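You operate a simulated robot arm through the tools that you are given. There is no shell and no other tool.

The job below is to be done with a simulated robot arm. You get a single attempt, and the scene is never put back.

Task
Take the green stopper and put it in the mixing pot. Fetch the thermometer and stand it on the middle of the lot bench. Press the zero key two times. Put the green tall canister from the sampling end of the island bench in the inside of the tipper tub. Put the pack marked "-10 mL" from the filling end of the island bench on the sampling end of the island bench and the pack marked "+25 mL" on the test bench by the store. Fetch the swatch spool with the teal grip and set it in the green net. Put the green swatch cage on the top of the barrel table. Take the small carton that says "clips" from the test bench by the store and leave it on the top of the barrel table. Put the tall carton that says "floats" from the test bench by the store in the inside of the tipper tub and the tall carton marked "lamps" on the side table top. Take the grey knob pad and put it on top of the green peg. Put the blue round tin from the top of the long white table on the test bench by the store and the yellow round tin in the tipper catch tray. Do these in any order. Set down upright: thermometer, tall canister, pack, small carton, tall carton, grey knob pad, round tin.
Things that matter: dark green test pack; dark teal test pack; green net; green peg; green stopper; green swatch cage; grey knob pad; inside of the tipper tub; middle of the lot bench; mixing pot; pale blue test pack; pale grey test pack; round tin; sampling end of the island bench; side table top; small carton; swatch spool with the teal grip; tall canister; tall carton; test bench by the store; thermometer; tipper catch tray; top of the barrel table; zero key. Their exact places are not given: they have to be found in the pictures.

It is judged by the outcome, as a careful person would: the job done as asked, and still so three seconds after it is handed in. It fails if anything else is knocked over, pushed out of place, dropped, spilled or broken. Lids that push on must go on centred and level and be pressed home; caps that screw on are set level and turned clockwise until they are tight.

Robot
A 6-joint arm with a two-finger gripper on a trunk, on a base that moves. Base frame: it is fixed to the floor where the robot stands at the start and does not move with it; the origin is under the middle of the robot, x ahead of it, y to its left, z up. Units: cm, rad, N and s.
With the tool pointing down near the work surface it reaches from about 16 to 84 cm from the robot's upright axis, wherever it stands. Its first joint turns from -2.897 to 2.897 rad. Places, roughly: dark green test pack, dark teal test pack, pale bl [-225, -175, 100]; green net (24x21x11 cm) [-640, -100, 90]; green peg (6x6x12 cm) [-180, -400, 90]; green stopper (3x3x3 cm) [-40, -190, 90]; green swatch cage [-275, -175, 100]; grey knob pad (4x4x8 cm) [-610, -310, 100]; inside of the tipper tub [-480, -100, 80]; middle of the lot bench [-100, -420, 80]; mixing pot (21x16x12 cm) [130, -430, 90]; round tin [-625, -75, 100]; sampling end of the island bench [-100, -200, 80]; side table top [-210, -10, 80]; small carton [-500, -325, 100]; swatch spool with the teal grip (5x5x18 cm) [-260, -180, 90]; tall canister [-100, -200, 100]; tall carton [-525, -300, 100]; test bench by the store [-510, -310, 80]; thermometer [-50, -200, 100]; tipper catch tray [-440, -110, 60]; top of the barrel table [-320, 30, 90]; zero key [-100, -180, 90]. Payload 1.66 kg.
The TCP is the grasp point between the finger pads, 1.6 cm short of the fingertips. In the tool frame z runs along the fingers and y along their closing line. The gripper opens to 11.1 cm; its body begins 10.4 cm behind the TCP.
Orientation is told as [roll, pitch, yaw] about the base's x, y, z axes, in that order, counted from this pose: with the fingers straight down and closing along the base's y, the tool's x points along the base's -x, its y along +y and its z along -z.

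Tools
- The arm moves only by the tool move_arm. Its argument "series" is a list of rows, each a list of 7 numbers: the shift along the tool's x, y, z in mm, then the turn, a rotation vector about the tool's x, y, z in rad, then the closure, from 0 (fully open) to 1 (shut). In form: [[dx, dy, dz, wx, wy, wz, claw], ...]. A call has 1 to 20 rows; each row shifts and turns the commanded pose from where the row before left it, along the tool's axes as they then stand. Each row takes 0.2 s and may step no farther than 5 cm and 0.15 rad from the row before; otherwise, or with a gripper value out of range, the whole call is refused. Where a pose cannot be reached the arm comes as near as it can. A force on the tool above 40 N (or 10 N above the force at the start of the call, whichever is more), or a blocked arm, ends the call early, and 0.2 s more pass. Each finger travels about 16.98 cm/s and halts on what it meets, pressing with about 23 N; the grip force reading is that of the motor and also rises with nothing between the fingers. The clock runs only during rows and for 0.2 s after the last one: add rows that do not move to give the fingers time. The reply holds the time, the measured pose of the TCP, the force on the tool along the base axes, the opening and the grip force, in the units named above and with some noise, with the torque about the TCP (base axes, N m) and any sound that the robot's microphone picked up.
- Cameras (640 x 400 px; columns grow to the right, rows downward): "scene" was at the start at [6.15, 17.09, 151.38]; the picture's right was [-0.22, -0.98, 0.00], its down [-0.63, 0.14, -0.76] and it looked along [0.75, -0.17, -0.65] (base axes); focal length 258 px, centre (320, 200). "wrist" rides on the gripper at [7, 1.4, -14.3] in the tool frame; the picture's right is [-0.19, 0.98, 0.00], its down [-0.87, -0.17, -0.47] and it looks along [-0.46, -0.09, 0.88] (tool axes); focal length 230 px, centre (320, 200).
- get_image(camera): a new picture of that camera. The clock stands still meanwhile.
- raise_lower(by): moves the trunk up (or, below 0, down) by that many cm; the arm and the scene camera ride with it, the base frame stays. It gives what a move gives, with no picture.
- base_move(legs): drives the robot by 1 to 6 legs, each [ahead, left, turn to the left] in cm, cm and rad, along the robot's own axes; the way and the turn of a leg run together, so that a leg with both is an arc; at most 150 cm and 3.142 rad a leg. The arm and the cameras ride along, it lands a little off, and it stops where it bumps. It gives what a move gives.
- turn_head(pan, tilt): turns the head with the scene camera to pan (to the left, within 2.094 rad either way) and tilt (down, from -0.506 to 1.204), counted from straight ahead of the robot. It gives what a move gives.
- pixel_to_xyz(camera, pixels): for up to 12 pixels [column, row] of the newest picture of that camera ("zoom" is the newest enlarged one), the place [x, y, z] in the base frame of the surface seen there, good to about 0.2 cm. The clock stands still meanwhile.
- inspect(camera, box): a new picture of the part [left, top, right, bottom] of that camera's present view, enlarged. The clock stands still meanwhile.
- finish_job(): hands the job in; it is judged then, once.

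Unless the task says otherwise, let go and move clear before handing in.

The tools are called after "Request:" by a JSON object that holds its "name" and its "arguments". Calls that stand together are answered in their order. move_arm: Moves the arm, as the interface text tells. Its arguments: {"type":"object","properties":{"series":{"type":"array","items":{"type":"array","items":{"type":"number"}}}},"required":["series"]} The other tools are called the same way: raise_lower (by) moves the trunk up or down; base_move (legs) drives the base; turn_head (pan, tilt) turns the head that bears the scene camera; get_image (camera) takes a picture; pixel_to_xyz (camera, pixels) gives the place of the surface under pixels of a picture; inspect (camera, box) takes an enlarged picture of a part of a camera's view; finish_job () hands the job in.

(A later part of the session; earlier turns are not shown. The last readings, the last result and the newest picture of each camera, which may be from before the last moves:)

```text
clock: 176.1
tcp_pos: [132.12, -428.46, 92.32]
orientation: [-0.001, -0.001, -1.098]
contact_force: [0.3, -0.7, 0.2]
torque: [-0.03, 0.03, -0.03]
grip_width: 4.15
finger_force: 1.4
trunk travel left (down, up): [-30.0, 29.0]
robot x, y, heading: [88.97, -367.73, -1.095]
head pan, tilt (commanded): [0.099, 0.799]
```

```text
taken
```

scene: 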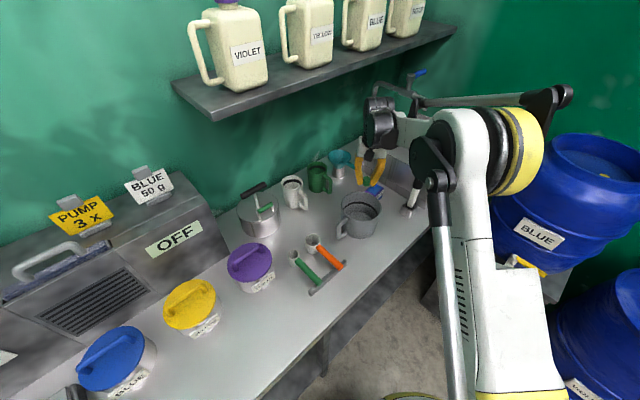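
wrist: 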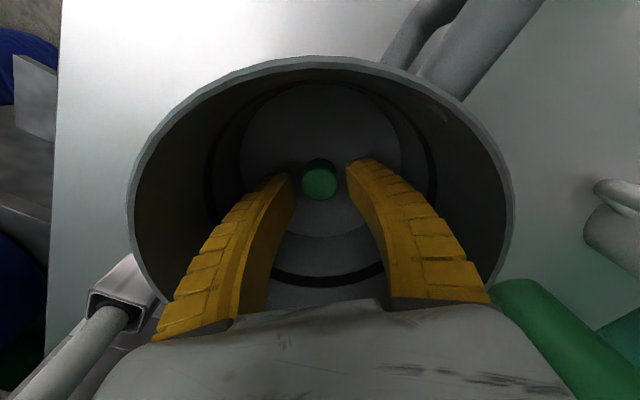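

The stopper lies in the pot between the open fingers (320,182). I'll rise straight out and check.

Request:
{"name": "move_arm", "arguments": {"series": [[0, 0, -40, 0, 0, 0, 0.65], [0, 0, -45, 0, 0, 0, 0.65], [0, 0, -45, 0, 0, 0, 0.65], [0, 0, -45, 0, 0, 0, 0.65], [0, 0, -45, 0, 0, 0, 0.65], [0, 0, -45, 0, 0, 0, 0.65], [0, 0, -45, 0, 0, 0, 0.65], [41.4, -13.65, 0, 0, 0, 0, 0.65], [41.4, -13.65, 0, 0, 0, 0, 0.65], [41.4, -13.65, 0, 0, 0, 0, 0.65], [41.4, -13.65, 0, 0, 0, 0, 0.65], [41.4, -13.65, 0, 0, 0, 0, 0.65], [41.4, -13.65, 0, 0, 0, 0, 0.65], [41.4, -13.65, 0, 0, 0, 0, 0.65], [41.4, -13.65, 0, 0, 0, 0, 0.65]]}}

Request:
{"name": "inspect", "arguments": {"camera": "scene", "box": [280, 140, 440, 260]}}

```text
clock: 179.3
tcp_pos: [106.85, -403.76, 123.41]
orientation: [0.001, -0.003, -1.096]
contact_force: [-0.8, 0.0, -0.2]
torque: [-0.01, -0.03, 0.01]
grip_width: 4.13
finger_force: 1.4
trunk travel left (down, up): [-30.0, 29.0]
robot x, y, heading: [88.7, -367.98, -1.102]
head pan, tilt (commanded): [0.099, 0.799]
```

```text
3.33 times, centred on (360, 200) of scene
```

zoom: 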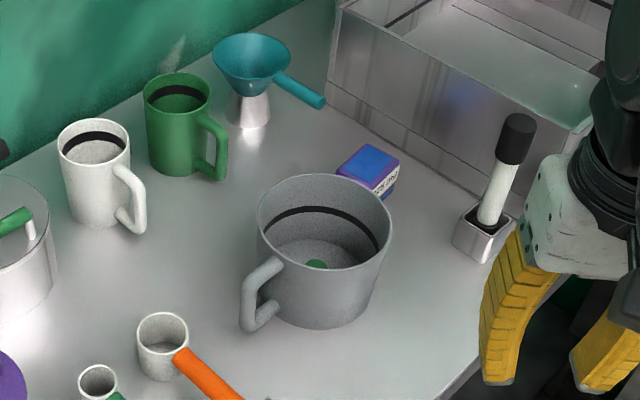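

The stopper rests in the mixing pot (zoom (316,264)). Next I'll drive along the back aisle to the island's rear side for the canister and packs.

Request:
{"name": "base_move", "arguments": {"legs": [[0, 0, -2.34], [150, 0, 0], [60, 0, 0], [0, 0, -1.45]]}}

Request:
{"name": "turn_head", "arguments": {"pan": 0.0, "tilt": 0.7}}

Request:
{"name": "get_image", "arguments": {"camera": "scene"}}

```text
clock: 198.8
tcp_pos: [-103.34, -267.54, 123.39]
orientation: [0.001, 0.0, 1.369]
contact_force: [0.4, -0.7, 0.2]
torque: [0.0, -0.03, 0.03]
grip_width: 4.11
finger_force: 2.0
trunk travel left (down, up): [-30.0, 29.0]
robot x, y, heading: [-111.91, -306.75, 1.369]
head pan, tilt (commanded): [0.099, 0.799]
```

```text
clock: 199.5
tcp_pos: [-103.48, -267.6, 123.38]
orientation: [0.001, 0.001, 1.369]
contact_force: [0.4, 0.9, -0.3]
torque: [0.01, 0.01, 0.02]
grip_width: 4.15
finger_force: 1.4
trunk travel left (down, up): [-30.0, 29.0]
robot x, y, heading: [-111.47, -306.57, 1.366]
head pan, tilt (commanded): [0.0, 0.7]
```

```text
taken
```

scene: 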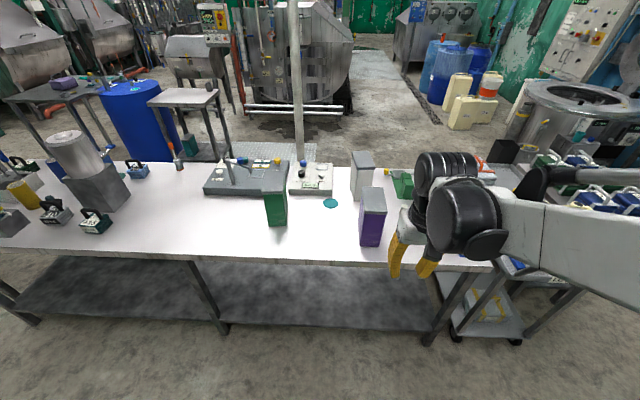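

From behind I see the green canister (276,207) and packs at left (55–137,170–220). I'll enlarge and also look left.

Request:
{"name": "inspect", "arguments": {"camera": "scene", "box": [0, 120, 200, 260]}}

Request:
{"name": "turn_head", "arguments": {"pan": 0.5, "tilt": 0.6}}

Request:
{"name": "get_image", "arguments": {"camera": "scene"}}

Request:
{"name": "inspect", "arguments": {"camera": "scene", "box": [60, 100, 320, 270]}}

```text
2.86 times, centred on (100, 190) of scene
```

zoom: 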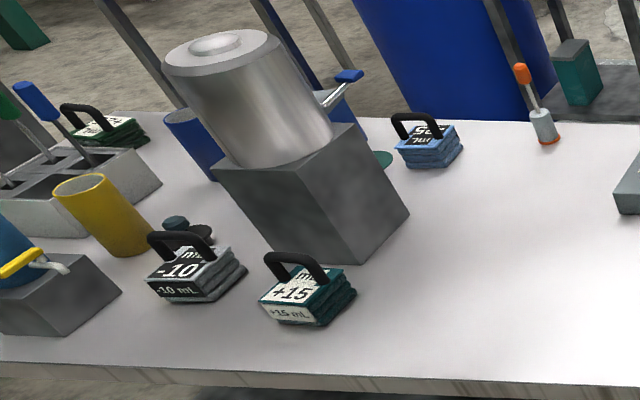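

```text
clock: 200.4
tcp_pos: [-103.48, -267.67, 123.35]
orientation: [0.001, 0.0, 1.369]
contact_force: [0.3, -0.9, 0.4]
torque: [0.0, 0.04, 0.0]
grip_width: 4.16
finger_force: 1.9
trunk travel left (down, up): [-30.0, 29.0]
robot x, y, heading: [-111.73, -306.59, 1.362]
head pan, tilt (commanded): [0.499, 0.6]
```

```text
taken
```

scene: 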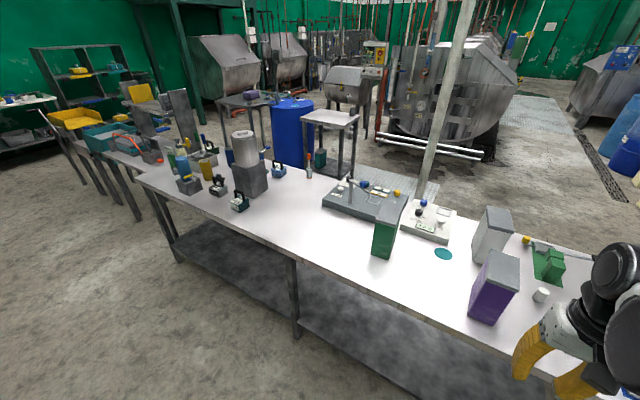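

```text
2.35 times, centred on (190, 185) of scene
```

zoom: 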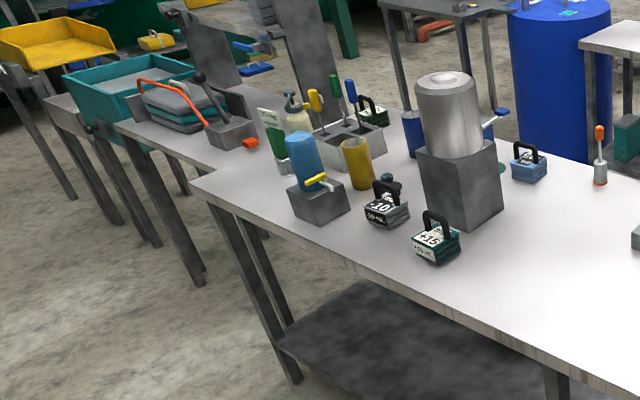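

Pale grey pack reads "-10 mL", dark teal "+15 mL"; the blue and dark green ones need a closer look. First the green canister: I'll drive nearer.

Request:
{"name": "base_move", "arguments": {"legs": [[32, 18, 0]]}}

Request:
{"name": "turn_head", "arguments": {"pan": 0.0, "tilt": 0.8}}

Request:
{"name": "get_image", "arguments": {"camera": "scene"}}

Request:
{"name": "get_image", "arguments": {"camera": "wrist"}}

```text
clock: 202.8
tcp_pos: [-114.06, -232.82, 123.31]
orientation: [0.0, 0.0, 1.363]
contact_force: [-0.5, 0.5, 1.1]
torque: [-0.05, 0.03, 0.01]
grip_width: 4.14
finger_force: 1.4
trunk travel left (down, up): [-30.0, 29.0]
robot x, y, heading: [-122.41, -271.64, 1.365]
head pan, tilt (commanded): [0.499, 0.6]
```

```text
clock: 203.7
tcp_pos: [-114.07, -232.93, 123.45]
orientation: [0.001, 0.0, 1.363]
contact_force: [-0.1, 0.2, 0.1]
torque: [0.0, 0.0, 0.01]
grip_width: 4.15
finger_force: 1.6
trunk travel left (down, up): [-30.0, 29.0]
robot x, y, heading: [-122.78, -271.85, 1.362]
head pan, tilt (commanded): [0.0, 0.799]
```

```text
taken
```

scene: 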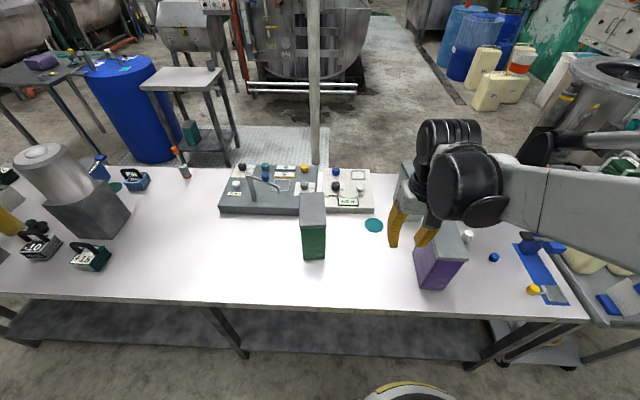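

```text
taken
```

wrist: 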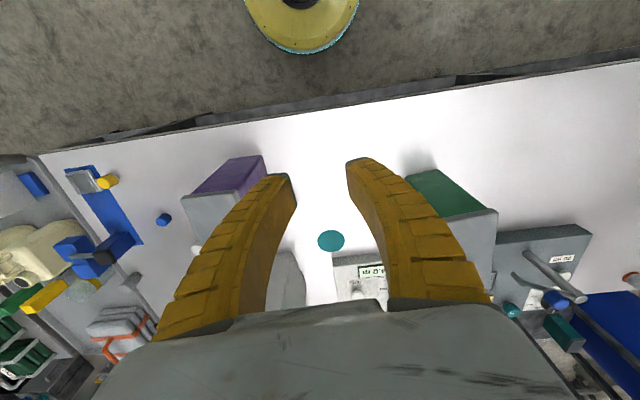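

The green canister is at scene (313,225). I'll measure its top.

Request:
{"name": "inspect", "arguments": {"camera": "scene", "box": [260, 150, 380, 270]}}

Request:
{"name": "pixel_to_xyz", "arguments": {"camera": "scene", "pixels": [[302, 194], [322, 194], [325, 222], [303, 228], [313, 210], [312, 250], [304, 258], [324, 256], [374, 225], [340, 240]]}}

```text
3.33 times, centred on (320, 210) of scene
```

zoom: 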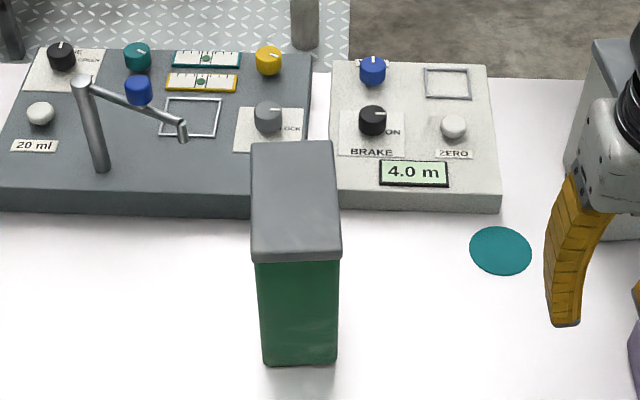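

```text
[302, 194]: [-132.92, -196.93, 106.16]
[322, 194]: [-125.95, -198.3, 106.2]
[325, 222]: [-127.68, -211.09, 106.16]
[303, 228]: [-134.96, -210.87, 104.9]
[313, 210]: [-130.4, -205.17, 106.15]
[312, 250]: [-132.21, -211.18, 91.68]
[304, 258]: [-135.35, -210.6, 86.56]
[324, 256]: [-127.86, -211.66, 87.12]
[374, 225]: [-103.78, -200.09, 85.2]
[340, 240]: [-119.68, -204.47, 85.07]
```

The canister top centre is about (-130.4,-204,106.2), 8 cm wide. I'll check the crane arm tip nearby for finger clearance.

Request:
{"name": "pixel_to_xyz", "arguments": {"camera": "zoom", "pixels": [[183, 130], [165, 118], [138, 85], [82, 88], [184, 138], [256, 150], [330, 148], [338, 245], [254, 250]]}}

```text
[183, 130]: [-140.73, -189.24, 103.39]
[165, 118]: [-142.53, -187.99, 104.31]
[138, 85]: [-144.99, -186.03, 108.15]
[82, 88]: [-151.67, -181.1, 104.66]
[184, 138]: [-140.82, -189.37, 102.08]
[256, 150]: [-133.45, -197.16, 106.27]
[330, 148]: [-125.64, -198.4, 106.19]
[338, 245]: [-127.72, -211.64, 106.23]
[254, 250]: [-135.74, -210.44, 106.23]
```

Canister centre (-130.6,-204.4), yaw about 1.419 aligns the grip across its 7.9 cm width. I'll open, align and move above it.

Request:
{"name": "move_arm", "arguments": {"series": [[0, 0, 0, 0, 0, -0.056, 0.05], [-36.7, 29.5, 0, 0, 0, 0, 0.05], [-36.7, 29.5, 0, 0, 0, 0, 0.05], [-36.7, 29.5, 0, 0, 0, 0, 0.05], [-36.7, 29.5, 0, 0, 0, 0, 0.05], [-36.7, 29.5, 0, 0, 0, 0, 0.05], [-36.7, 29.5, 0, 0, 0, 0, 0.05], [-36.7, 29.5, 0, 0, 0, 0, 0.05], [0, 0, 40, 0, 0, 0, 0.05], [0, 0, 40, 0, 0, 0, 0.05], [0, 0, 0, 0, 0, 0, 0.05]]}}

Request:
{"name": "get_image", "arguments": {"camera": "wrist"}}

Request:
{"name": "get_image", "arguments": {"camera": "scene"}}

```text
clock: 206.1
tcp_pos: [-130.64, -204.31, 115.29]
orientation: [-0.001, 0.0, 1.419]
contact_force: [-0.3, 0.7, -0.7]
torque: [0.03, 0.01, 0.0]
grip_width: 10.6
finger_force: 0.2
trunk travel left (down, up): [-30.0, 29.0]
robot x, y, heading: [-122.77, -272.06, 1.361]
head pan, tilt (commanded): [0.0, 0.799]
```

```text
taken
```

wrist: 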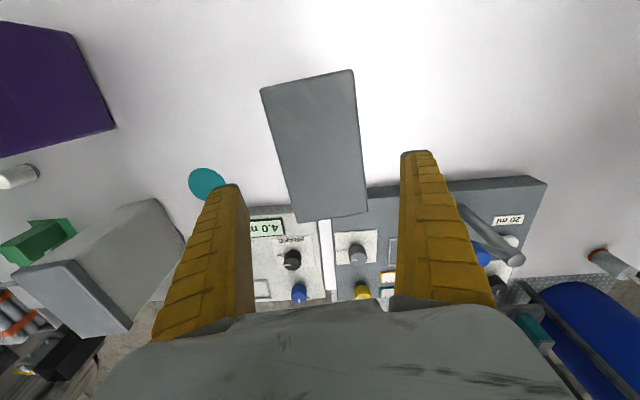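

```text
taken
```

scene: 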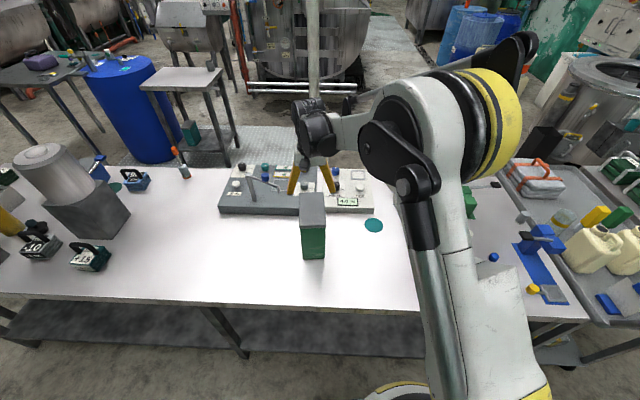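

I'll confirm the canister's corners from the wrist view before descending.

Request:
{"name": "pixel_to_xyz", "arguments": {"camera": "wrist", "pixels": [[266, 92], [351, 73], [364, 209], [296, 218], [318, 150]]}}

```text
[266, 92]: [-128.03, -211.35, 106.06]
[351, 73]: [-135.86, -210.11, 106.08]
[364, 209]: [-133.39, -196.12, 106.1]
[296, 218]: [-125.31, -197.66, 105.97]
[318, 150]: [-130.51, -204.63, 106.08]
```

Corners agree (centre -130.6,-203.9). I'll descend and grip.

Request:
{"name": "move_arm", "arguments": {"series": [[0, 0, 40, 0, 0, 0, 0.05], [0, 0, 40, 0, 0, 0, 0.05], [0, 0, 40, 0, 0, 0, 0.05], [0, 0, 8, 0, 0, 0, 0.05], [0, 0, 0, 0, 0, 0, 0.05], [0, 0, 0, 0, 0, 0, 0.3], [0, 0, 0, 0, 0, 0, 1], [0, 0, 0, 0, 0, 0, 1], [0, 0, 0, 0, 0, 0, 1]]}}

Request:
{"name": "get_image", "arguments": {"camera": "wrist"}}

```text
clock: 208.1
tcp_pos: [-130.68, -204.3, 102.72]
orientation: [0.0, 0.0, 1.418]
contact_force: [-0.8, -2.2, 0.1]
torque: [0.14, 0.41, 0.16]
grip_width: 9.07
finger_force: 22.5
trunk travel left (down, up): [-30.0, 29.0]
robot x, y, heading: [-122.96, -271.78, 1.367]
head pan, tilt (commanded): [0.0, 0.799]
```

```text
taken
```

wrist: 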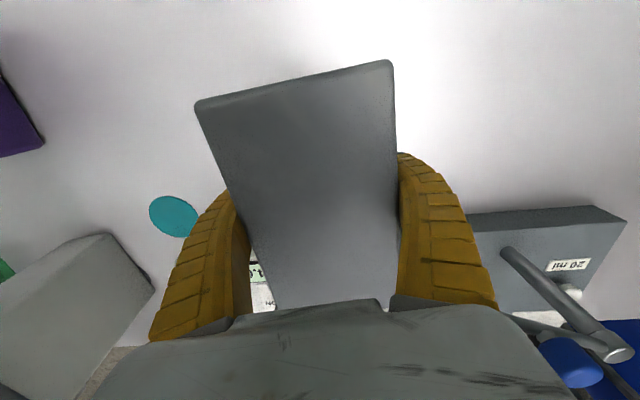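

Gripped at 9.07 cm with full force. I'll lift gently and check that it comes up level.

Request:
{"name": "move_arm", "arguments": {"series": [[0, 0, -10, 0, 0, 0, 1], [0, 0, -20, 0, 0, 0, 1], [0, 0, -20, 0, 0, 0, 1], [0, 0, 0, 0, 0, 0, 1]]}}

Request:
{"name": "get_image", "arguments": {"camera": "scene"}}

Request:
{"name": "get_image", "arguments": {"camera": "wrist"}}

```text
clock: 209.1
tcp_pos: [-130.51, -204.42, 107.5]
orientation: [0.001, 0.001, 1.419]
contact_force: [-0.4, 0.1, -12.5]
torque: [-0.07, -0.01, 0.03]
grip_width: 9.0
finger_force: 22.9
trunk travel left (down, up): [-30.0, 29.0]
robot x, y, heading: [-122.57, -272.06, 1.363]
head pan, tilt (commanded): [0.0, 0.799]
```

```text
taken
```

scene: 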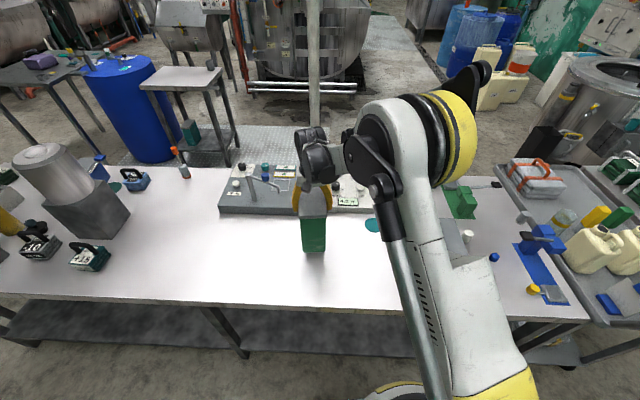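

```text
taken
```

wrist: 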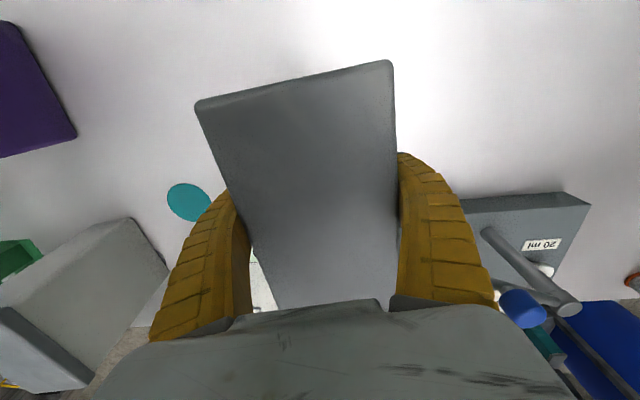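

It is lifted cleanly (12.5 N). I'll raise it, draw the arm in, then turn to face -x and look along the way to the tipper.

Request:
{"name": "move_arm", "arguments": {"series": [[0, 0, -40, 0, 0, 0, 1], [0, 0, -40, 0, 0, 0, 1], [0, 0, -40, 0, 0, 0, 1], [0, 0, -40, 0, 0, 0, 1], [0, 0, -40, 0, 0, 0, 1], [25, -25, 0, 0, 0, 0, 1], [25, -25, 0, 0, 0, 0, 1], [25, -25, 0, 0, 0, 0, 1], [25, -25, 0, 0, 0, 0, 1], [25, -25, 0, 0, 0, 0, 1], [25, -25, 0, 0, 0, 0, 1], [25, -25, 0, 0, 0, 0, 1], [25, -25, 0, 0, 0, 0, 1], [0, 0, 0, 0, 0, 0, 1]]}}

Request:
{"name": "base_move", "arguments": {"legs": [[-38, 0, 0], [0, 0, 1.5]]}}

Request:
{"name": "turn_head", "arguments": {"pan": 0.0, "tilt": 0.5}}

Request:
{"name": "get_image", "arguments": {"camera": "scene"}}

```text
clock: 212.1
tcp_pos: [-114.01, -227.38, 127.59]
orientation: [0.0, 0.0, 1.418]
contact_force: [0.1, 0.4, -13.2]
torque: [-0.08, -0.01, 0.03]
grip_width: 9.04
finger_force: 23.2
trunk travel left (down, up): [-30.0, 29.0]
robot x, y, heading: [-122.87, -271.98, 1.364]
head pan, tilt (commanded): [0.0, 0.799]
```

```text
clock: 218.2
tcp_pos: [-174.67, -298.49, 127.65]
orientation: [0.0, 0.0, 2.945]
contact_force: [-0.4, -0.5, -12.8]
torque: [-0.01, -0.09, 0.01]
grip_width: 9.06
finger_force: 22.9
trunk travel left (down, up): [-30.0, 29.0]
robot x, y, heading: [-130.32, -309.58, 2.888]
head pan, tilt (commanded): [0.0, 0.799]
```

```text
clock: 219.0
tcp_pos: [-174.69, -298.56, 127.67]
orientation: [0.0, 0.001, 2.944]
contact_force: [0.3, 0.1, -13.1]
torque: [0.01, -0.09, 0.0]
grip_width: 9.04
finger_force: 22.6
trunk travel left (down, up): [-30.0, 29.0]
robot x, y, heading: [-130.07, -309.26, 2.889]
head pan, tilt (commanded): [0.0, 0.499]
```

```text
taken
```

scene: 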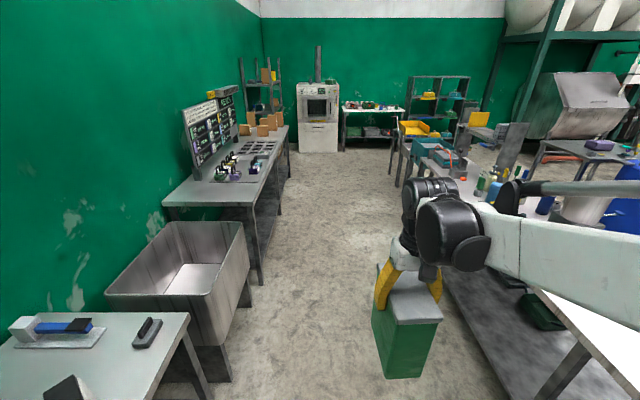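

The aisle ahead is open: test bench at left with cartons (255,125), white table far ahead (375,110), teal tub and yellow trays at right (420–450,130–155). I'll enlarge the right-hand group.

Request:
{"name": "inspect", "arguments": {"camera": "scene", "box": [370, 80, 540, 200]}}

Request:
{"name": "inspect", "arguments": {"camera": "scene", "box": [170, 60, 310, 190]}}

Request:
{"name": "pixel_to_xyz", "arguments": {"camera": "scene", "pixels": [[265, 280], [230, 380], [288, 165], [392, 185], [405, 200], [345, 148], [415, 210], [440, 150], [425, 130], [320, 150]]}}

```text
3.33 times, centred on (455, 140) of scene
```

zoom: 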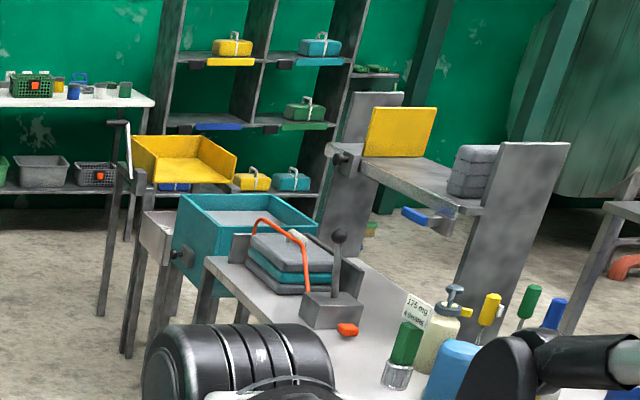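

```text
3.08 times, centred on (240, 125) of scene
```

zoom: 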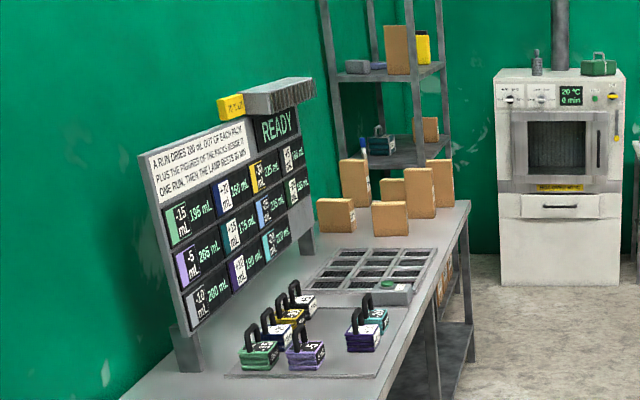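

```text
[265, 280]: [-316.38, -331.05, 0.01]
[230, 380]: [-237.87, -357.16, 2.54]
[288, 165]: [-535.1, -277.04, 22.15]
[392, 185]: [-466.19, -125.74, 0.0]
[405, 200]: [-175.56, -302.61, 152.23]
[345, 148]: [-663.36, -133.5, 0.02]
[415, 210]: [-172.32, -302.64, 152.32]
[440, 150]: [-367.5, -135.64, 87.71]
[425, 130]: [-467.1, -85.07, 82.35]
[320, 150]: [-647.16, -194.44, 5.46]
```

The yellow tub on the lever stand near (-470,-90) is the tipper tub, with its grey catch tray lower in front. I'll drive toward it along the aisle.

Request:
{"name": "base_move", "arguments": {"legs": [[0, 0, -0.11], [150, 0, 0], [150, 0, 0]]}}

Request:
{"name": "turn_head", "arguments": {"pan": -0.3, "tilt": 0.6}}

Request:
{"name": "get_image", "arguments": {"camera": "scene"}}

```text
clock: 234.1
tcp_pos: [-451.86, -180.81, 127.66]
orientation: [-0.001, 0.0, 2.79]
contact_force: [0.0, 0.3, -12.6]
torque: [-0.03, -0.09, -0.03]
grip_width: 9.02
finger_force: 22.8
trunk travel left (down, up): [-30.0, 29.0]
robot x, y, heading: [-410.17, -198.38, 2.735]
head pan, tilt (commanded): [0.0, 0.499]
```

```text
clock: 234.8
tcp_pos: [-451.82, -180.88, 127.61]
orientation: [0.0, 0.001, 2.793]
contact_force: [-0.6, 0.6, -13.1]
torque: [-0.05, -0.09, -0.01]
grip_width: 9.04
finger_force: 22.9
trunk travel left (down, up): [-30.0, 29.0]
robot x, y, heading: [-409.72, -197.85, 2.735]
head pan, tilt (commanded): [-0.3, 0.6]
```

```text
taken
```

scene: 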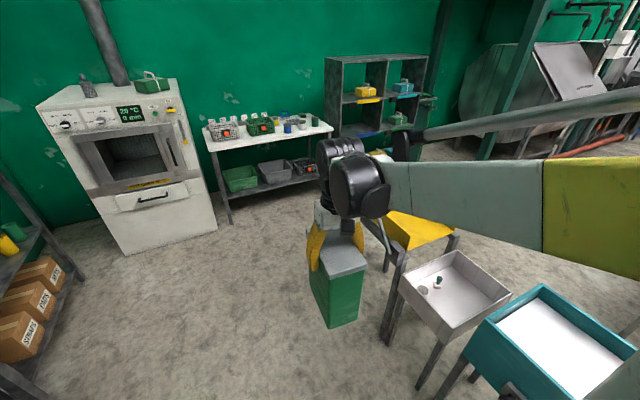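

The catch tray (grey, (455,290)) and the tipper tub (yellow, behind the canister at (420,228)) are close. I'll measure, then turn to face them.

Request:
{"name": "pixel_to_xyz", "arguments": {"camera": "scene", "pixels": [[400, 292], [512, 294], [455, 250], [450, 345], [395, 215], [452, 238], [385, 345], [418, 388], [440, 283], [425, 290], [490, 320], [545, 285]]}}

Request:
{"name": "inspect", "arguments": {"camera": "scene", "box": [360, 180, 560, 340]}}

```text
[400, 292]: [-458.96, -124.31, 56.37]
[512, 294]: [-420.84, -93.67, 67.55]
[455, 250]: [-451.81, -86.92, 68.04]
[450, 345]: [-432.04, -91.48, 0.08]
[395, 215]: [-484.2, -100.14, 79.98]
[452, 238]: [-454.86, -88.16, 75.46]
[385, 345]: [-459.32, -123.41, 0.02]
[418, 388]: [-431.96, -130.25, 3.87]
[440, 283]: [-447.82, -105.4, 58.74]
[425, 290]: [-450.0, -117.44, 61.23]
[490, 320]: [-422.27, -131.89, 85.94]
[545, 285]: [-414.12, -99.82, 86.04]
```

```text
2.50 times, centred on (460, 260) of scene
```

zoom: 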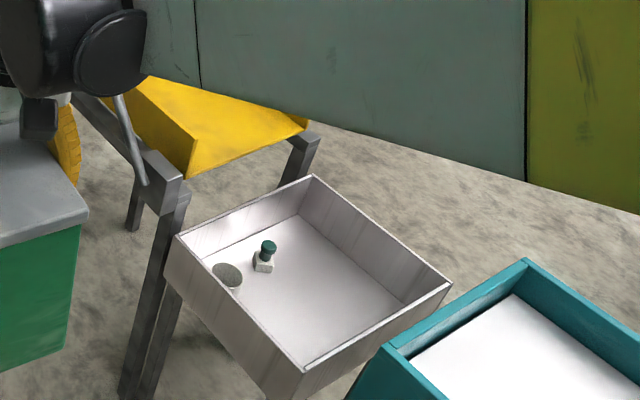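

I'll raise 8 cm more for safety, drive to stand in front of the tub and turn to face it.

Request:
{"name": "raise_lower", "arguments": {"by": 8}}

Request:
{"name": "base_move", "arguments": {"legs": [[70, 10, 0], [0, 0, -1.1]]}}

Request:
{"name": "turn_head", "arguments": {"pan": 0.0, "tilt": 0.8}}

Request:
{"name": "get_image", "arguments": {"camera": "scene"}}

Request:
{"name": "get_image", "arguments": {"camera": "wrist"}}

```text
clock: 236.0
tcp_pos: [-451.81, -180.95, 135.61]
orientation: [0.0, 0.0, 2.792]
contact_force: [-0.2, 0.3, -13.2]
torque: [-0.03, -0.07, -0.01]
grip_width: 9.03
finger_force: 23.2
trunk travel left (down, up): [-38.0, 21.0]
robot x, y, heading: [-409.62, -198.32, 2.735]
head pan, tilt (commanded): [-0.3, 0.6]
```

```text
clock: 242.7
tcp_pos: [-480.36, -134.69, 135.57]
orientation: [0.001, 0.0, 1.675]
contact_force: [0.2, 0.1, -12.6]
torque: [-0.09, -0.05, -0.02]
grip_width: 9.04
finger_force: 23.2
trunk travel left (down, up): [-38.0, 21.0]
robot x, y, heading: [-477.09, -180.09, 1.622]
head pan, tilt (commanded): [-0.3, 0.6]
```

```text
clock: 243.5
tcp_pos: [-480.27, -134.73, 135.62]
orientation: [0.0, 0.0, 1.675]
contact_force: [-0.4, 0.7, -12.5]
torque: [-0.08, -0.01, 0.0]
grip_width: 9.03
finger_force: 22.7
trunk travel left (down, up): [-38.0, 21.0]
robot x, y, heading: [-477.33, -180.12, 1.624]
head pan, tilt (commanded): [0.0, 0.799]
```

```text
taken
```

scene: 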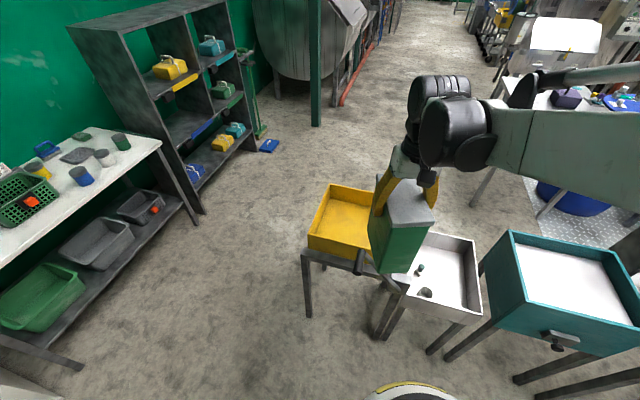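

```text
taken
```

wrist: 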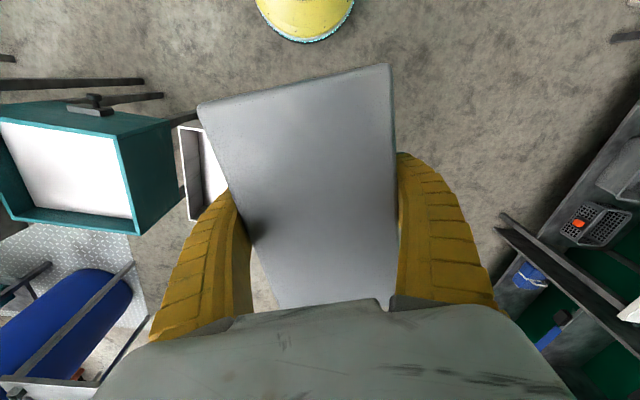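

The yellow tub is at (345,225), partly hidden behind the canister. I'll measure its floor and walls.

Request:
{"name": "inspect", "arguments": {"camera": "scene", "box": [290, 170, 450, 300]}}

Request:
{"name": "pixel_to_xyz", "arguments": {"camera": "scene", "pixels": [[345, 220], [328, 187], [308, 237], [340, 258], [365, 235], [355, 205], [330, 230], [372, 192], [350, 243], [360, 240], [320, 210], [365, 210]]}}

```text
3.08 times, centred on (370, 235) of scene
```

zoom: 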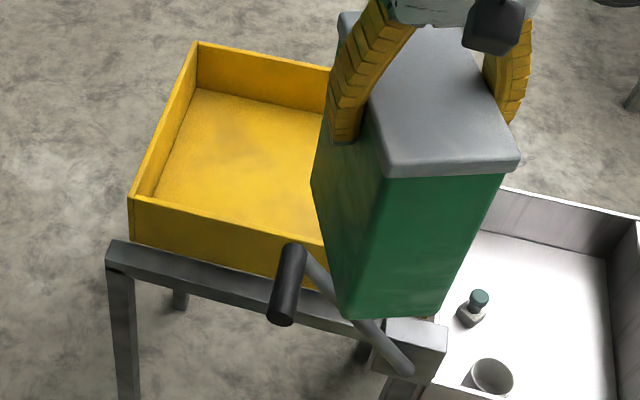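

```text
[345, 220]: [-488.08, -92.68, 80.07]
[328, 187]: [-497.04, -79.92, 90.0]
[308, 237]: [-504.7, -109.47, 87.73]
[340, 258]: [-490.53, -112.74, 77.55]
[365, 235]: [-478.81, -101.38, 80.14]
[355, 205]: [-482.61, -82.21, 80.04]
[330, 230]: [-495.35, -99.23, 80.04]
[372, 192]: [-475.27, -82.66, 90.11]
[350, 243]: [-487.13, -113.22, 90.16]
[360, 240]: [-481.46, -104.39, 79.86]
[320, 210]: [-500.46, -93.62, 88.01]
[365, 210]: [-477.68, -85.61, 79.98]
```

Tub floor z≈80, walls to 90, floor spanning about x -500…-457, y -81…-112. I'll check the lever handle's position before approaching.

Request:
{"name": "pixel_to_xyz", "arguments": {"camera": "zoom", "pixels": [[293, 255], [282, 312], [400, 360], [410, 335], [130, 200], [195, 45], [120, 250], [310, 190], [240, 140], [330, 300]]}}

```text
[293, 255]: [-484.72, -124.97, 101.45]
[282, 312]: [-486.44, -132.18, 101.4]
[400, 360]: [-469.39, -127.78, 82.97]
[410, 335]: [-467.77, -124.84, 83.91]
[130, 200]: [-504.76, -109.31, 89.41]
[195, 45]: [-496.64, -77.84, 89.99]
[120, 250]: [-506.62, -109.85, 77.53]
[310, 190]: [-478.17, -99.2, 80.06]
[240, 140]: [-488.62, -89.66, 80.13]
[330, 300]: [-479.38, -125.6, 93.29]
```

The lever grip reaches (-486,-132,101), so I'll keep the canister high until past it. I'll drive 15 cm closer, then swing the canister over the tub with aligned yaw.

Request:
{"name": "base_move", "arguments": {"legs": [[15, 0, 0]]}}

Request:
{"name": "move_arm", "arguments": {"series": [[0, 0, 0, 0, 0, 0.09, 1], [0, 0, 0, 0, 0, 0.09, 1], [0, 0, 0, 0, 0, 0.09, 1], [0, 0, 0, 0, 0, 0, 1]]}}

```text
clock: 244.8
tcp_pos: [-481.02, -120.21, 135.48]
orientation: [0.0, 0.001, 1.677]
contact_force: [0.1, 1.6, -12.9]
torque: [-0.12, 0.01, 0.01]
grip_width: 9.01
finger_force: 22.6
trunk travel left (down, up): [-38.0, 21.0]
robot x, y, heading: [-478.3, -165.68, 1.62]
head pan, tilt (commanded): [0.0, 0.799]
```

```text
clock: 245.8
tcp_pos: [-481.12, -120.37, 135.44]
orientation: [0.0, 0.0, 1.404]
contact_force: [0.2, 0.7, -13.0]
torque: [-0.07, 0.01, -0.02]
grip_width: 9.02
finger_force: 23.3
trunk travel left (down, up): [-38.0, 21.0]
robot x, y, heading: [-478.15, -165.94, 1.618]
head pan, tilt (commanded): [0.0, 0.799]
```

Aligned with the tub. I'll move over the target and lower to just above the tub floor.

Request:
{"name": "move_arm", "arguments": {"series": [[-37.5, 17.1, 0, 0, 0, 0, 1], [-37.5, 17.1, 0, 0, 0, 0, 1], [-37.5, 17.1, 0, 0, 0, 0, 1], [-37.5, 17.1, 0, 0, 0, 0, 1], [-37.5, 17.1, 0, 0, 0, 0, 1], [-37.5, 17.1, 0, 0, 0, 0, 1], [0, 0, 42, 0, 0, 0, 1], [0, 0, 42, 0, 0, 0, 1], [0, 0, 42, 0, 0, 0, 1], [0, 0, 42, 0, 0, 0, 1], [0, 0, 42, 0, 0, 0, 1], [0, 0, 0, 0, 0, 0, 1]]}}

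Request:
{"name": "get_image", "arguments": {"camera": "scene"}}

Request:
{"name": "get_image", "arguments": {"camera": "wrist"}}

```text
clock: 248.4
tcp_pos: [-487.62, -96.52, 114.73]
orientation: [-0.001, -0.001, 1.407]
contact_force: [-0.3, 0.4, -12.2]
torque: [-0.08, 0.01, 0.03]
grip_width: 9.02
finger_force: 22.6
trunk travel left (down, up): [-38.0, 21.0]
robot x, y, heading: [-478.24, -165.52, 1.619]
head pan, tilt (commanded): [0.0, 0.799]
```

```text
taken
```

scene: 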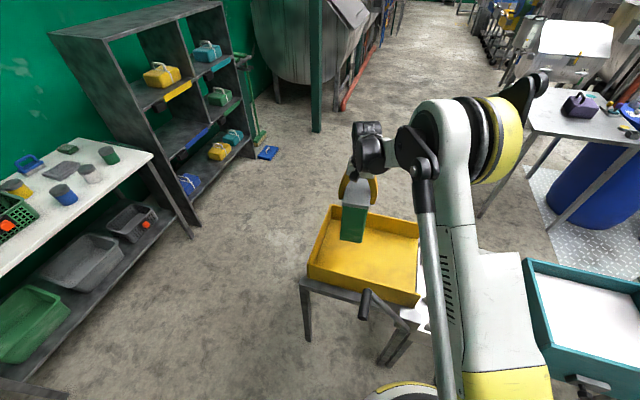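

```text
taken
```

wrist: 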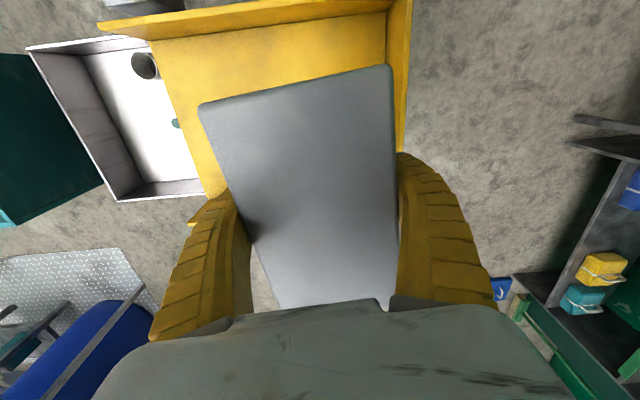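

The canister is above the tub with clearance all round. I'll lower it to just above the floor, then in small steps.

Request:
{"name": "move_arm", "arguments": {"series": [[0, 0, 40, 0, 0, 0, 1], [0, 0, 40, 0, 0, 0, 1], [0, 0, 40, 0, 0, 0, 1], [0, 0, 30, 0, 0, 0, 1], [0, 0, 10, 0, 0, 0, 1], [0, 0, 3, 0, 0, 0, 1], [0, 0, 2, 0, 0, 0, 1], [0, 0, 0, 0, 0, 0, 1]]}}

```text
clock: 250.2
tcp_pos: [-487.4, -96.44, 98.02]
orientation: [0.001, -0.001, 1.406]
contact_force: [-0.2, 0.5, -12.8]
torque: [-0.08, 0.04, -0.02]
grip_width: 9.01
finger_force: 23.0
trunk travel left (down, up): [-38.0, 21.0]
robot x, y, heading: [-478.33, -165.55, 1.622]
head pan, tilt (commanded): [0.0, 0.799]
```

Request:
{"name": "move_arm", "arguments": {"series": [[0, 0, 2, 0, 0, 0, 1], [0, 0, 1, 0, 0, 0, 1], [0, 0, 1, 0, 0, 0, 1], [0, 0, 0, 0, 0, 0, 1]]}}

```text
clock: 251.2
tcp_pos: [-487.53, -96.44, 97.76]
orientation: [-0.001, -0.003, 1.406]
contact_force: [1.8, -1.0, 7.1]
torque: [0.31, 0.01, 0.01]
grip_width: 9.04
finger_force: 23.0
trunk travel left (down, up): [-38.0, 21.0]
robot x, y, heading: [-478.24, -165.49, 1.621]
head pan, tilt (commanded): [0.0, 0.799]
```

It is standing on the tub floor (+7 N). I'll release and rise.

Request:
{"name": "move_arm", "arguments": {"series": [[0, 0, -1, 0, 0, 0, 1], [0, 0, 0, 0, 0, 0, 0.1], [0, 0, 0, 0, 0, 0, 0.03], [0, 0, 0, 0, 0, 0, 0.03], [0, 0, -20, 0, 0, 0, 0.03], [0, 0, -40, 0, 0, 0, 0.03], [0, 0, -45, 0, 0, 0, 0.03], [0, 0, -45, 0, 0, 0, 0.03], [0, 0, -45, 0, 0, 0, 0.03], [0, 0, -45, 0, 0, 0, 0.03]]}}

Request:
{"name": "get_image", "arguments": {"camera": "wrist"}}

Request:
{"name": "get_image", "arguments": {"camera": "scene"}}

```text
clock: 253.4
tcp_pos: [-487.48, -96.56, 121.86]
orientation: [0.002, -0.001, 1.405]
contact_force: [-0.6, -0.4, 0.8]
torque: [0.02, 0.03, 0.05]
grip_width: 10.8
finger_force: 0.3
trunk travel left (down, up): [-38.0, 21.0]
robot x, y, heading: [-478.16, -165.7, 1.619]
head pan, tilt (commanded): [0.0, 0.799]
```

```text
taken
```

wrist: 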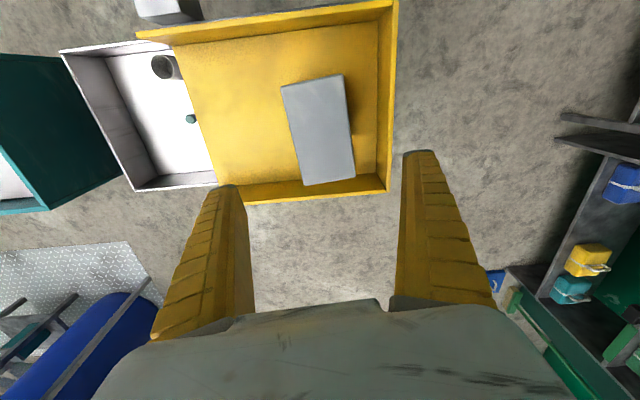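

```text
taken
```

scene: 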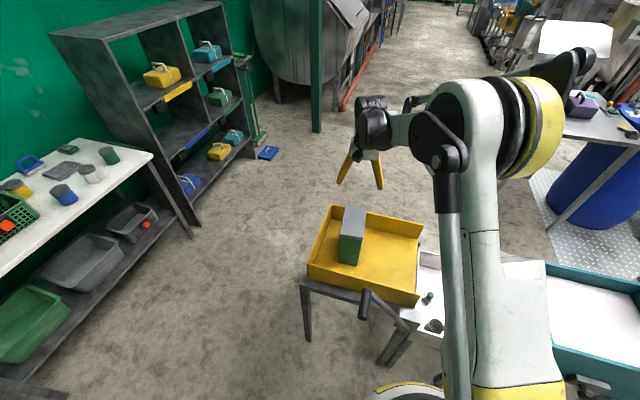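

The canister stands upright in the tub (scene (350,235)). Next the tins on the white table: I'll measure them from this picture.

Request:
{"name": "pixel_to_xyz", "arguments": {"camera": "scene", "pixels": [[64, 190], [20, 186], [90, 170], [109, 152], [152, 155], [10, 215], [100, 195], [5, 265], [152, 240], [30, 162], [70, 153]]}}

Request:
{"name": "inspect", "arguments": {"camera": "scene", "box": [0, 120, 180, 280]}}

```text
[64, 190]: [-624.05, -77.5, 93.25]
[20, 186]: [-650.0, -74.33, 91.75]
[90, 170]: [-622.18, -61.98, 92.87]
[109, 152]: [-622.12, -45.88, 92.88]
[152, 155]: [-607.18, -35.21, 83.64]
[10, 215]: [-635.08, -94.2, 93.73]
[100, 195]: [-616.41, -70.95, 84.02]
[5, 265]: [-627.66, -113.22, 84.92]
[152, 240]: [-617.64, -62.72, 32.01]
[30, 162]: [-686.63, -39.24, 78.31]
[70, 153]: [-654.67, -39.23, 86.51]
```

```text
2.50 times, centred on (90, 200) of scene
```

zoom: 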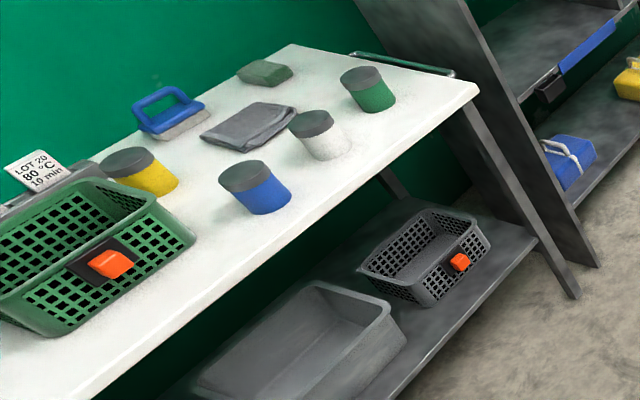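

Table edge runs from about (-607,-35) to (-628,-113); blue tin (-625,-78), yellow tin (-650,-75). I'll retract the arm and drive to stand before that table.

Request:
{"name": "move_arm", "arguments": {"series": [[40, 0, 0, 0, 0, 0, 0.2], [40, 0, 0, 0, 0, 0, 0.2], [40, 0, 0, 0, 0, 0, 0.2], [40, 0, 0, 0, 0, 0, 0.2], [40, 0, 0, 0, 0, 0, 0.2], [40, 0, 0, 0, 0, 0, 0.2], [40, 0, 0, 0, 0, 0, 0.2], [0, 0, 0, 0, 0, -0.108, 0.2], [0, 0, 0, 0, 0, -0.108, 0.2]]}}

Request:
{"name": "base_move", "arguments": {"legs": [[-12, 60, 0], [0, 37, 0], [0, 0, 1.265], [22, -75, 0]]}}

Request:
{"name": "turn_head", "arguments": {"pan": 0.0, "tilt": 0.8}}

Request:
{"name": "get_image", "arguments": {"camera": "scene"}}

Request:
{"name": "get_image", "arguments": {"camera": "wrist"}}

```text
clock: 255.4
tcp_pos: [-492.06, -124.11, 121.84]
orientation: [0.001, -0.001, 1.624]
contact_force: [0.1, 0.1, 0.4]
torque: [0.04, 0.02, 0.01]
grip_width: 9.01
finger_force: 1.0
trunk travel left (down, up): [-38.0, 21.0]
robot x, y, heading: [-477.93, -165.6, 1.624]
head pan, tilt (commanded): [0.0, 0.799]
```

```text
clock: 267.8
tcp_pos: [-620.19, -103.89, 121.74]
orientation: [0.0, 0.001, 2.883]
contact_force: [0.4, 0.1, 0.4]
torque: [-0.01, 0.02, 0.02]
grip_width: 8.98
finger_force: 1.0
trunk travel left (down, up): [-38.0, 21.0]
robot x, y, heading: [-575.98, -103.06, 2.874]
head pan, tilt (commanded): [0.0, 0.799]
```

```text
clock: 268.4
tcp_pos: [-620.1, -103.82, 121.71]
orientation: [0.0, -0.001, 2.881]
contact_force: [0.3, 0.4, -0.7]
torque: [0.01, 0.02, 0.01]
grip_width: 8.97
finger_force: 0.4
trunk travel left (down, up): [-38.0, 21.0]
robot x, y, heading: [-575.92, -103.33, 2.876]
head pan, tilt (commanded): [0.0, 0.799]
```

```text
taken
```

scene: 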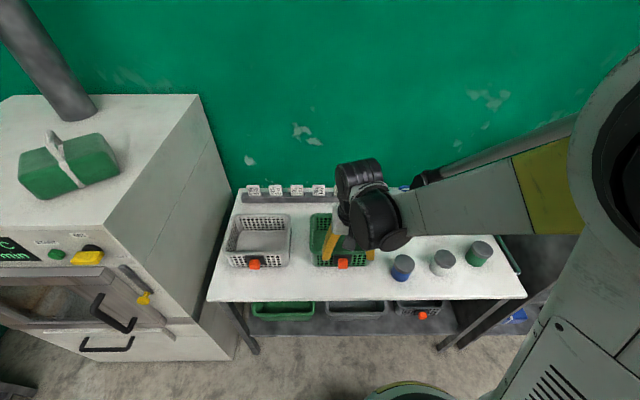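

```text
taken
```

wrist: 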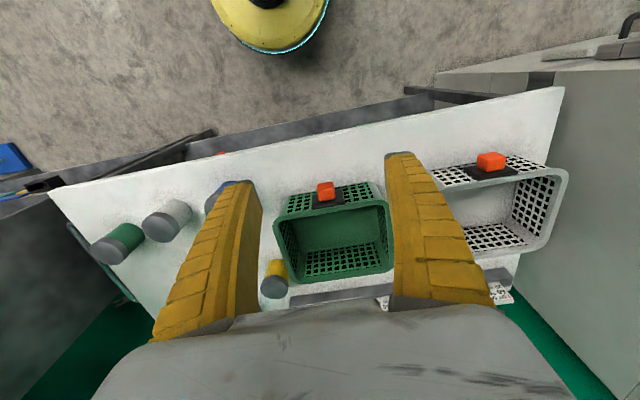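

The yellow tin stands close to the green net (wrist (275,280)). I'll shift the base right and a bit ahead to reach it comfortably.

Request:
{"name": "base_move", "arguments": {"legs": [[12, -20, 0]]}}

Request:
{"name": "move_arm", "arguments": {"series": [[0, 0, 0, 0, 0, 0, 0.2], [-25, 0, 0, 0, 0, 0, 0.2], [-25, 0, 0, 0, 0, 0, 0.2], [-25, 0, 0, 0, 0, 0, 0.2], [-25, 0, 0, 0, 0, 0, 0.2]]}}

Request:
{"name": "get_image", "arguments": {"camera": "scene"}}

Request:
{"name": "get_image", "arguments": {"camera": "wrist"}}

```text
clock: 270.1
tcp_pos: [-626.7, -81.78, 121.82]
orientation: [-0.001, -0.001, 2.882]
contact_force: [-1.1, 0.7, 0.3]
torque: [-0.08, 0.0, 0.02]
grip_width: 8.99
finger_force: 0.9
trunk travel left (down, up): [-38.0, 21.0]
robot x, y, heading: [-582.73, -81.25, 2.881]
head pan, tilt (commanded): [0.0, 0.799]
```

```text
clock: 271.3
tcp_pos: [-636.34, -79.34, 121.92]
orientation: [0.001, -0.003, 2.883]
contact_force: [0.3, 0.0, 0.2]
torque: [-0.01, -0.06, -0.03]
grip_width: 9.02
finger_force: 1.3
trunk travel left (down, up): [-38.0, 21.0]
robot x, y, heading: [-582.44, -81.16, 2.876]
head pan, tilt (commanded): [0.0, 0.799]
```

```text
taken
```

scene: 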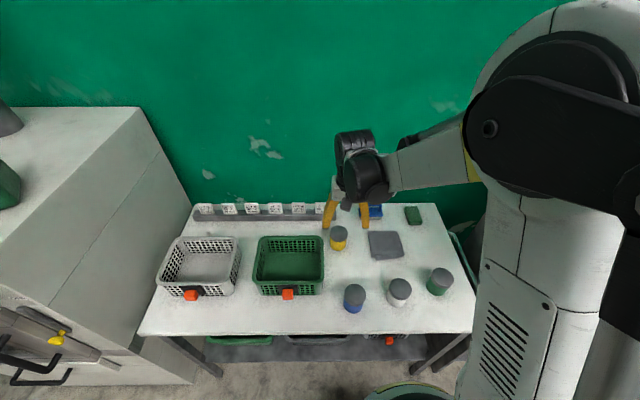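

```text
taken
```

wrist: 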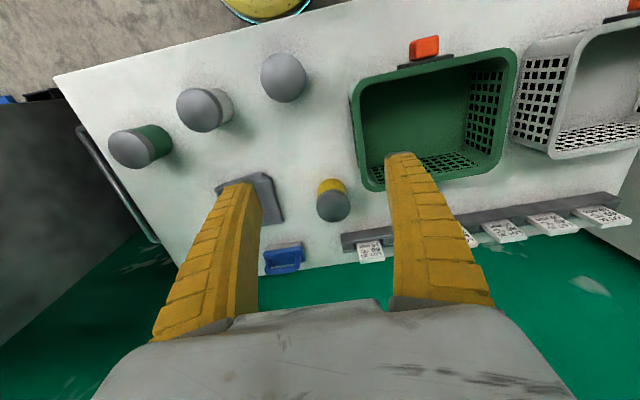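

The yellow tin is at wrist (333,205); the net edge is near (365,170). I'll measure the gap for the fingers.

Request:
{"name": "pixel_to_xyz", "arguments": {"camera": "wrist", "pixels": [[334, 207], [319, 206], [349, 203], [334, 219], [333, 192], [332, 184], [358, 170], [372, 188], [352, 140], [280, 200], [285, 255], [345, 240]]}}

```text
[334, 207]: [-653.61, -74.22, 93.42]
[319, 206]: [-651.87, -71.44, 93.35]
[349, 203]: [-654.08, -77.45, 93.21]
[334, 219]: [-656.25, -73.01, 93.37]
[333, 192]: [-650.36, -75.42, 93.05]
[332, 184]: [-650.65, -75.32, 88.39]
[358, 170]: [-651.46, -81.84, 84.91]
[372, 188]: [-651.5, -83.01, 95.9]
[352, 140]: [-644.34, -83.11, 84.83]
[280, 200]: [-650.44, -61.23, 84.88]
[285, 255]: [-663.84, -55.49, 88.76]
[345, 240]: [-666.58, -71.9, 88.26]
```

Tin centre (-653.2,-74.3), top 93.4, with ~5 cm to the net rim, enough for a finger. I'll move above with an 8.4 cm opening and descend part-way.

Request:
{"name": "move_arm", "arguments": {"series": [[-44, -1.3, 0, 0, 0, 0, 0.25], [-44, -1.3, 0, 0, 0, 0, 0.25], [-44, -1.3, 0, 0, 0, 0, 0.25], [-44, -1.3, 0, 0, 0, 0, 0.25], [0, 0, 40, 0, 0, 0, 0.25], [0, 0, 40, 0, 0, 0, 0.25], [0, 0, 40, 0, 0, 0, 0.25], [0, 0, 40, 0, 0, 0, 0.25], [0, 0, 30, 0, 0, 0, 0.25], [0, 0, 0, 0, 0, 0, 0.25]]}}

Request:
{"name": "get_image", "arguments": {"camera": "wrist"}}

Request:
{"name": "inspect", "arguments": {"camera": "scene", "box": [240, 160, 440, 320]}}

```text
clock: 273.5
tcp_pos: [-653.08, -74.22, 102.69]
orientation: [-0.001, 0.0, 2.881]
contact_force: [0.3, 0.5, -0.6]
torque: [0.0, 0.02, 0.0]
grip_width: 8.45
finger_force: 0.5
trunk travel left (down, up): [-38.0, 21.0]
robot x, y, heading: [-582.84, -81.19, 2.88]
head pan, tilt (commanded): [0.0, 0.799]
```

```text
taken
```

wrist: 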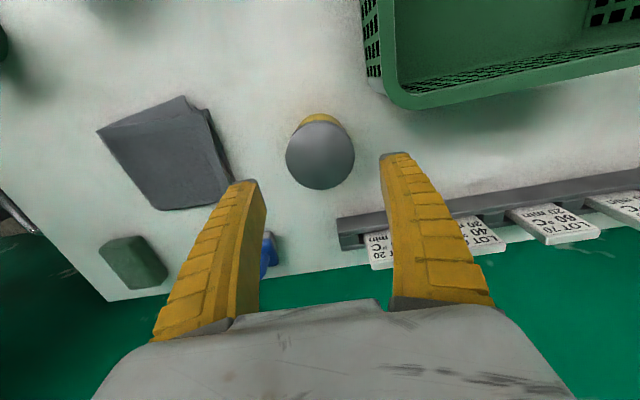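

```text
2.50 times, centred on (340, 240) of scene
```

zoom: 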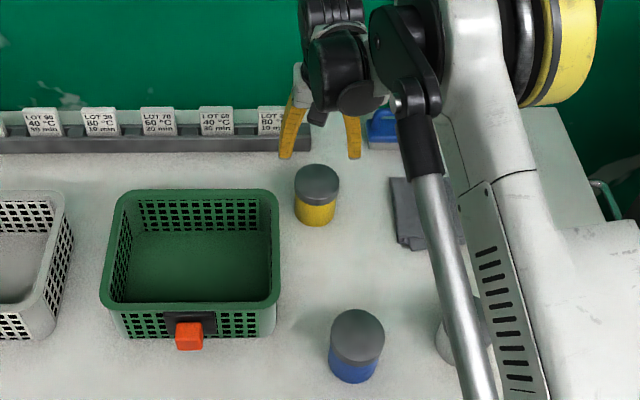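

The lid is centred between the fingers (320,152). I'll descend and grip the tin.

Request:
{"name": "move_arm", "arguments": {"series": [[0, 0, 40, 0, 0, 0, 0.25], [0, 0, 40, 0, 0, 0, 0.25], [0, 0, 40, 0, 0, 0, 0.25], [0, 0, 7, 0, 0, 0, 0.25], [0, 0, 0, 0, 0, 0, 0.25], [0, 0, 0, 0, 0, 0, 0.6], [0, 0, 0, 0, 0, 0, 1], [0, 0, 0, 0, 0, 0, 1], [0, 0, -10, 0, 0, 0, 1], [0, 0, -20, 0, 0, 0, 1], [0, 0, 0, 0, 0, 0, 1]]}}

Request:
{"name": "get_image", "arguments": {"camera": "wrist"}}

```text
clock: 275.9
tcp_pos: [-653.22, -74.15, 93.37]
orientation: [-0.001, 0.0, 2.881]
contact_force: [0.0, -0.6, -2.6]
torque: [0.01, -0.02, 0.0]
grip_width: 7.33
finger_force: 23.0
trunk travel left (down, up): [-38.0, 21.0]
robot x, y, heading: [-582.67, -81.19, 2.882]
head pan, tilt (commanded): [0.0, 0.799]
```

```text
taken
```

wrist: 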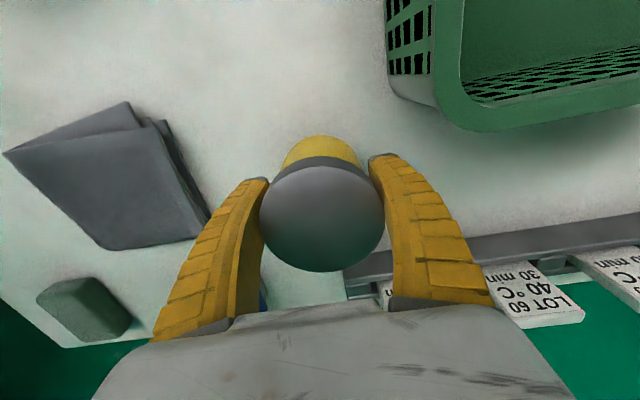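

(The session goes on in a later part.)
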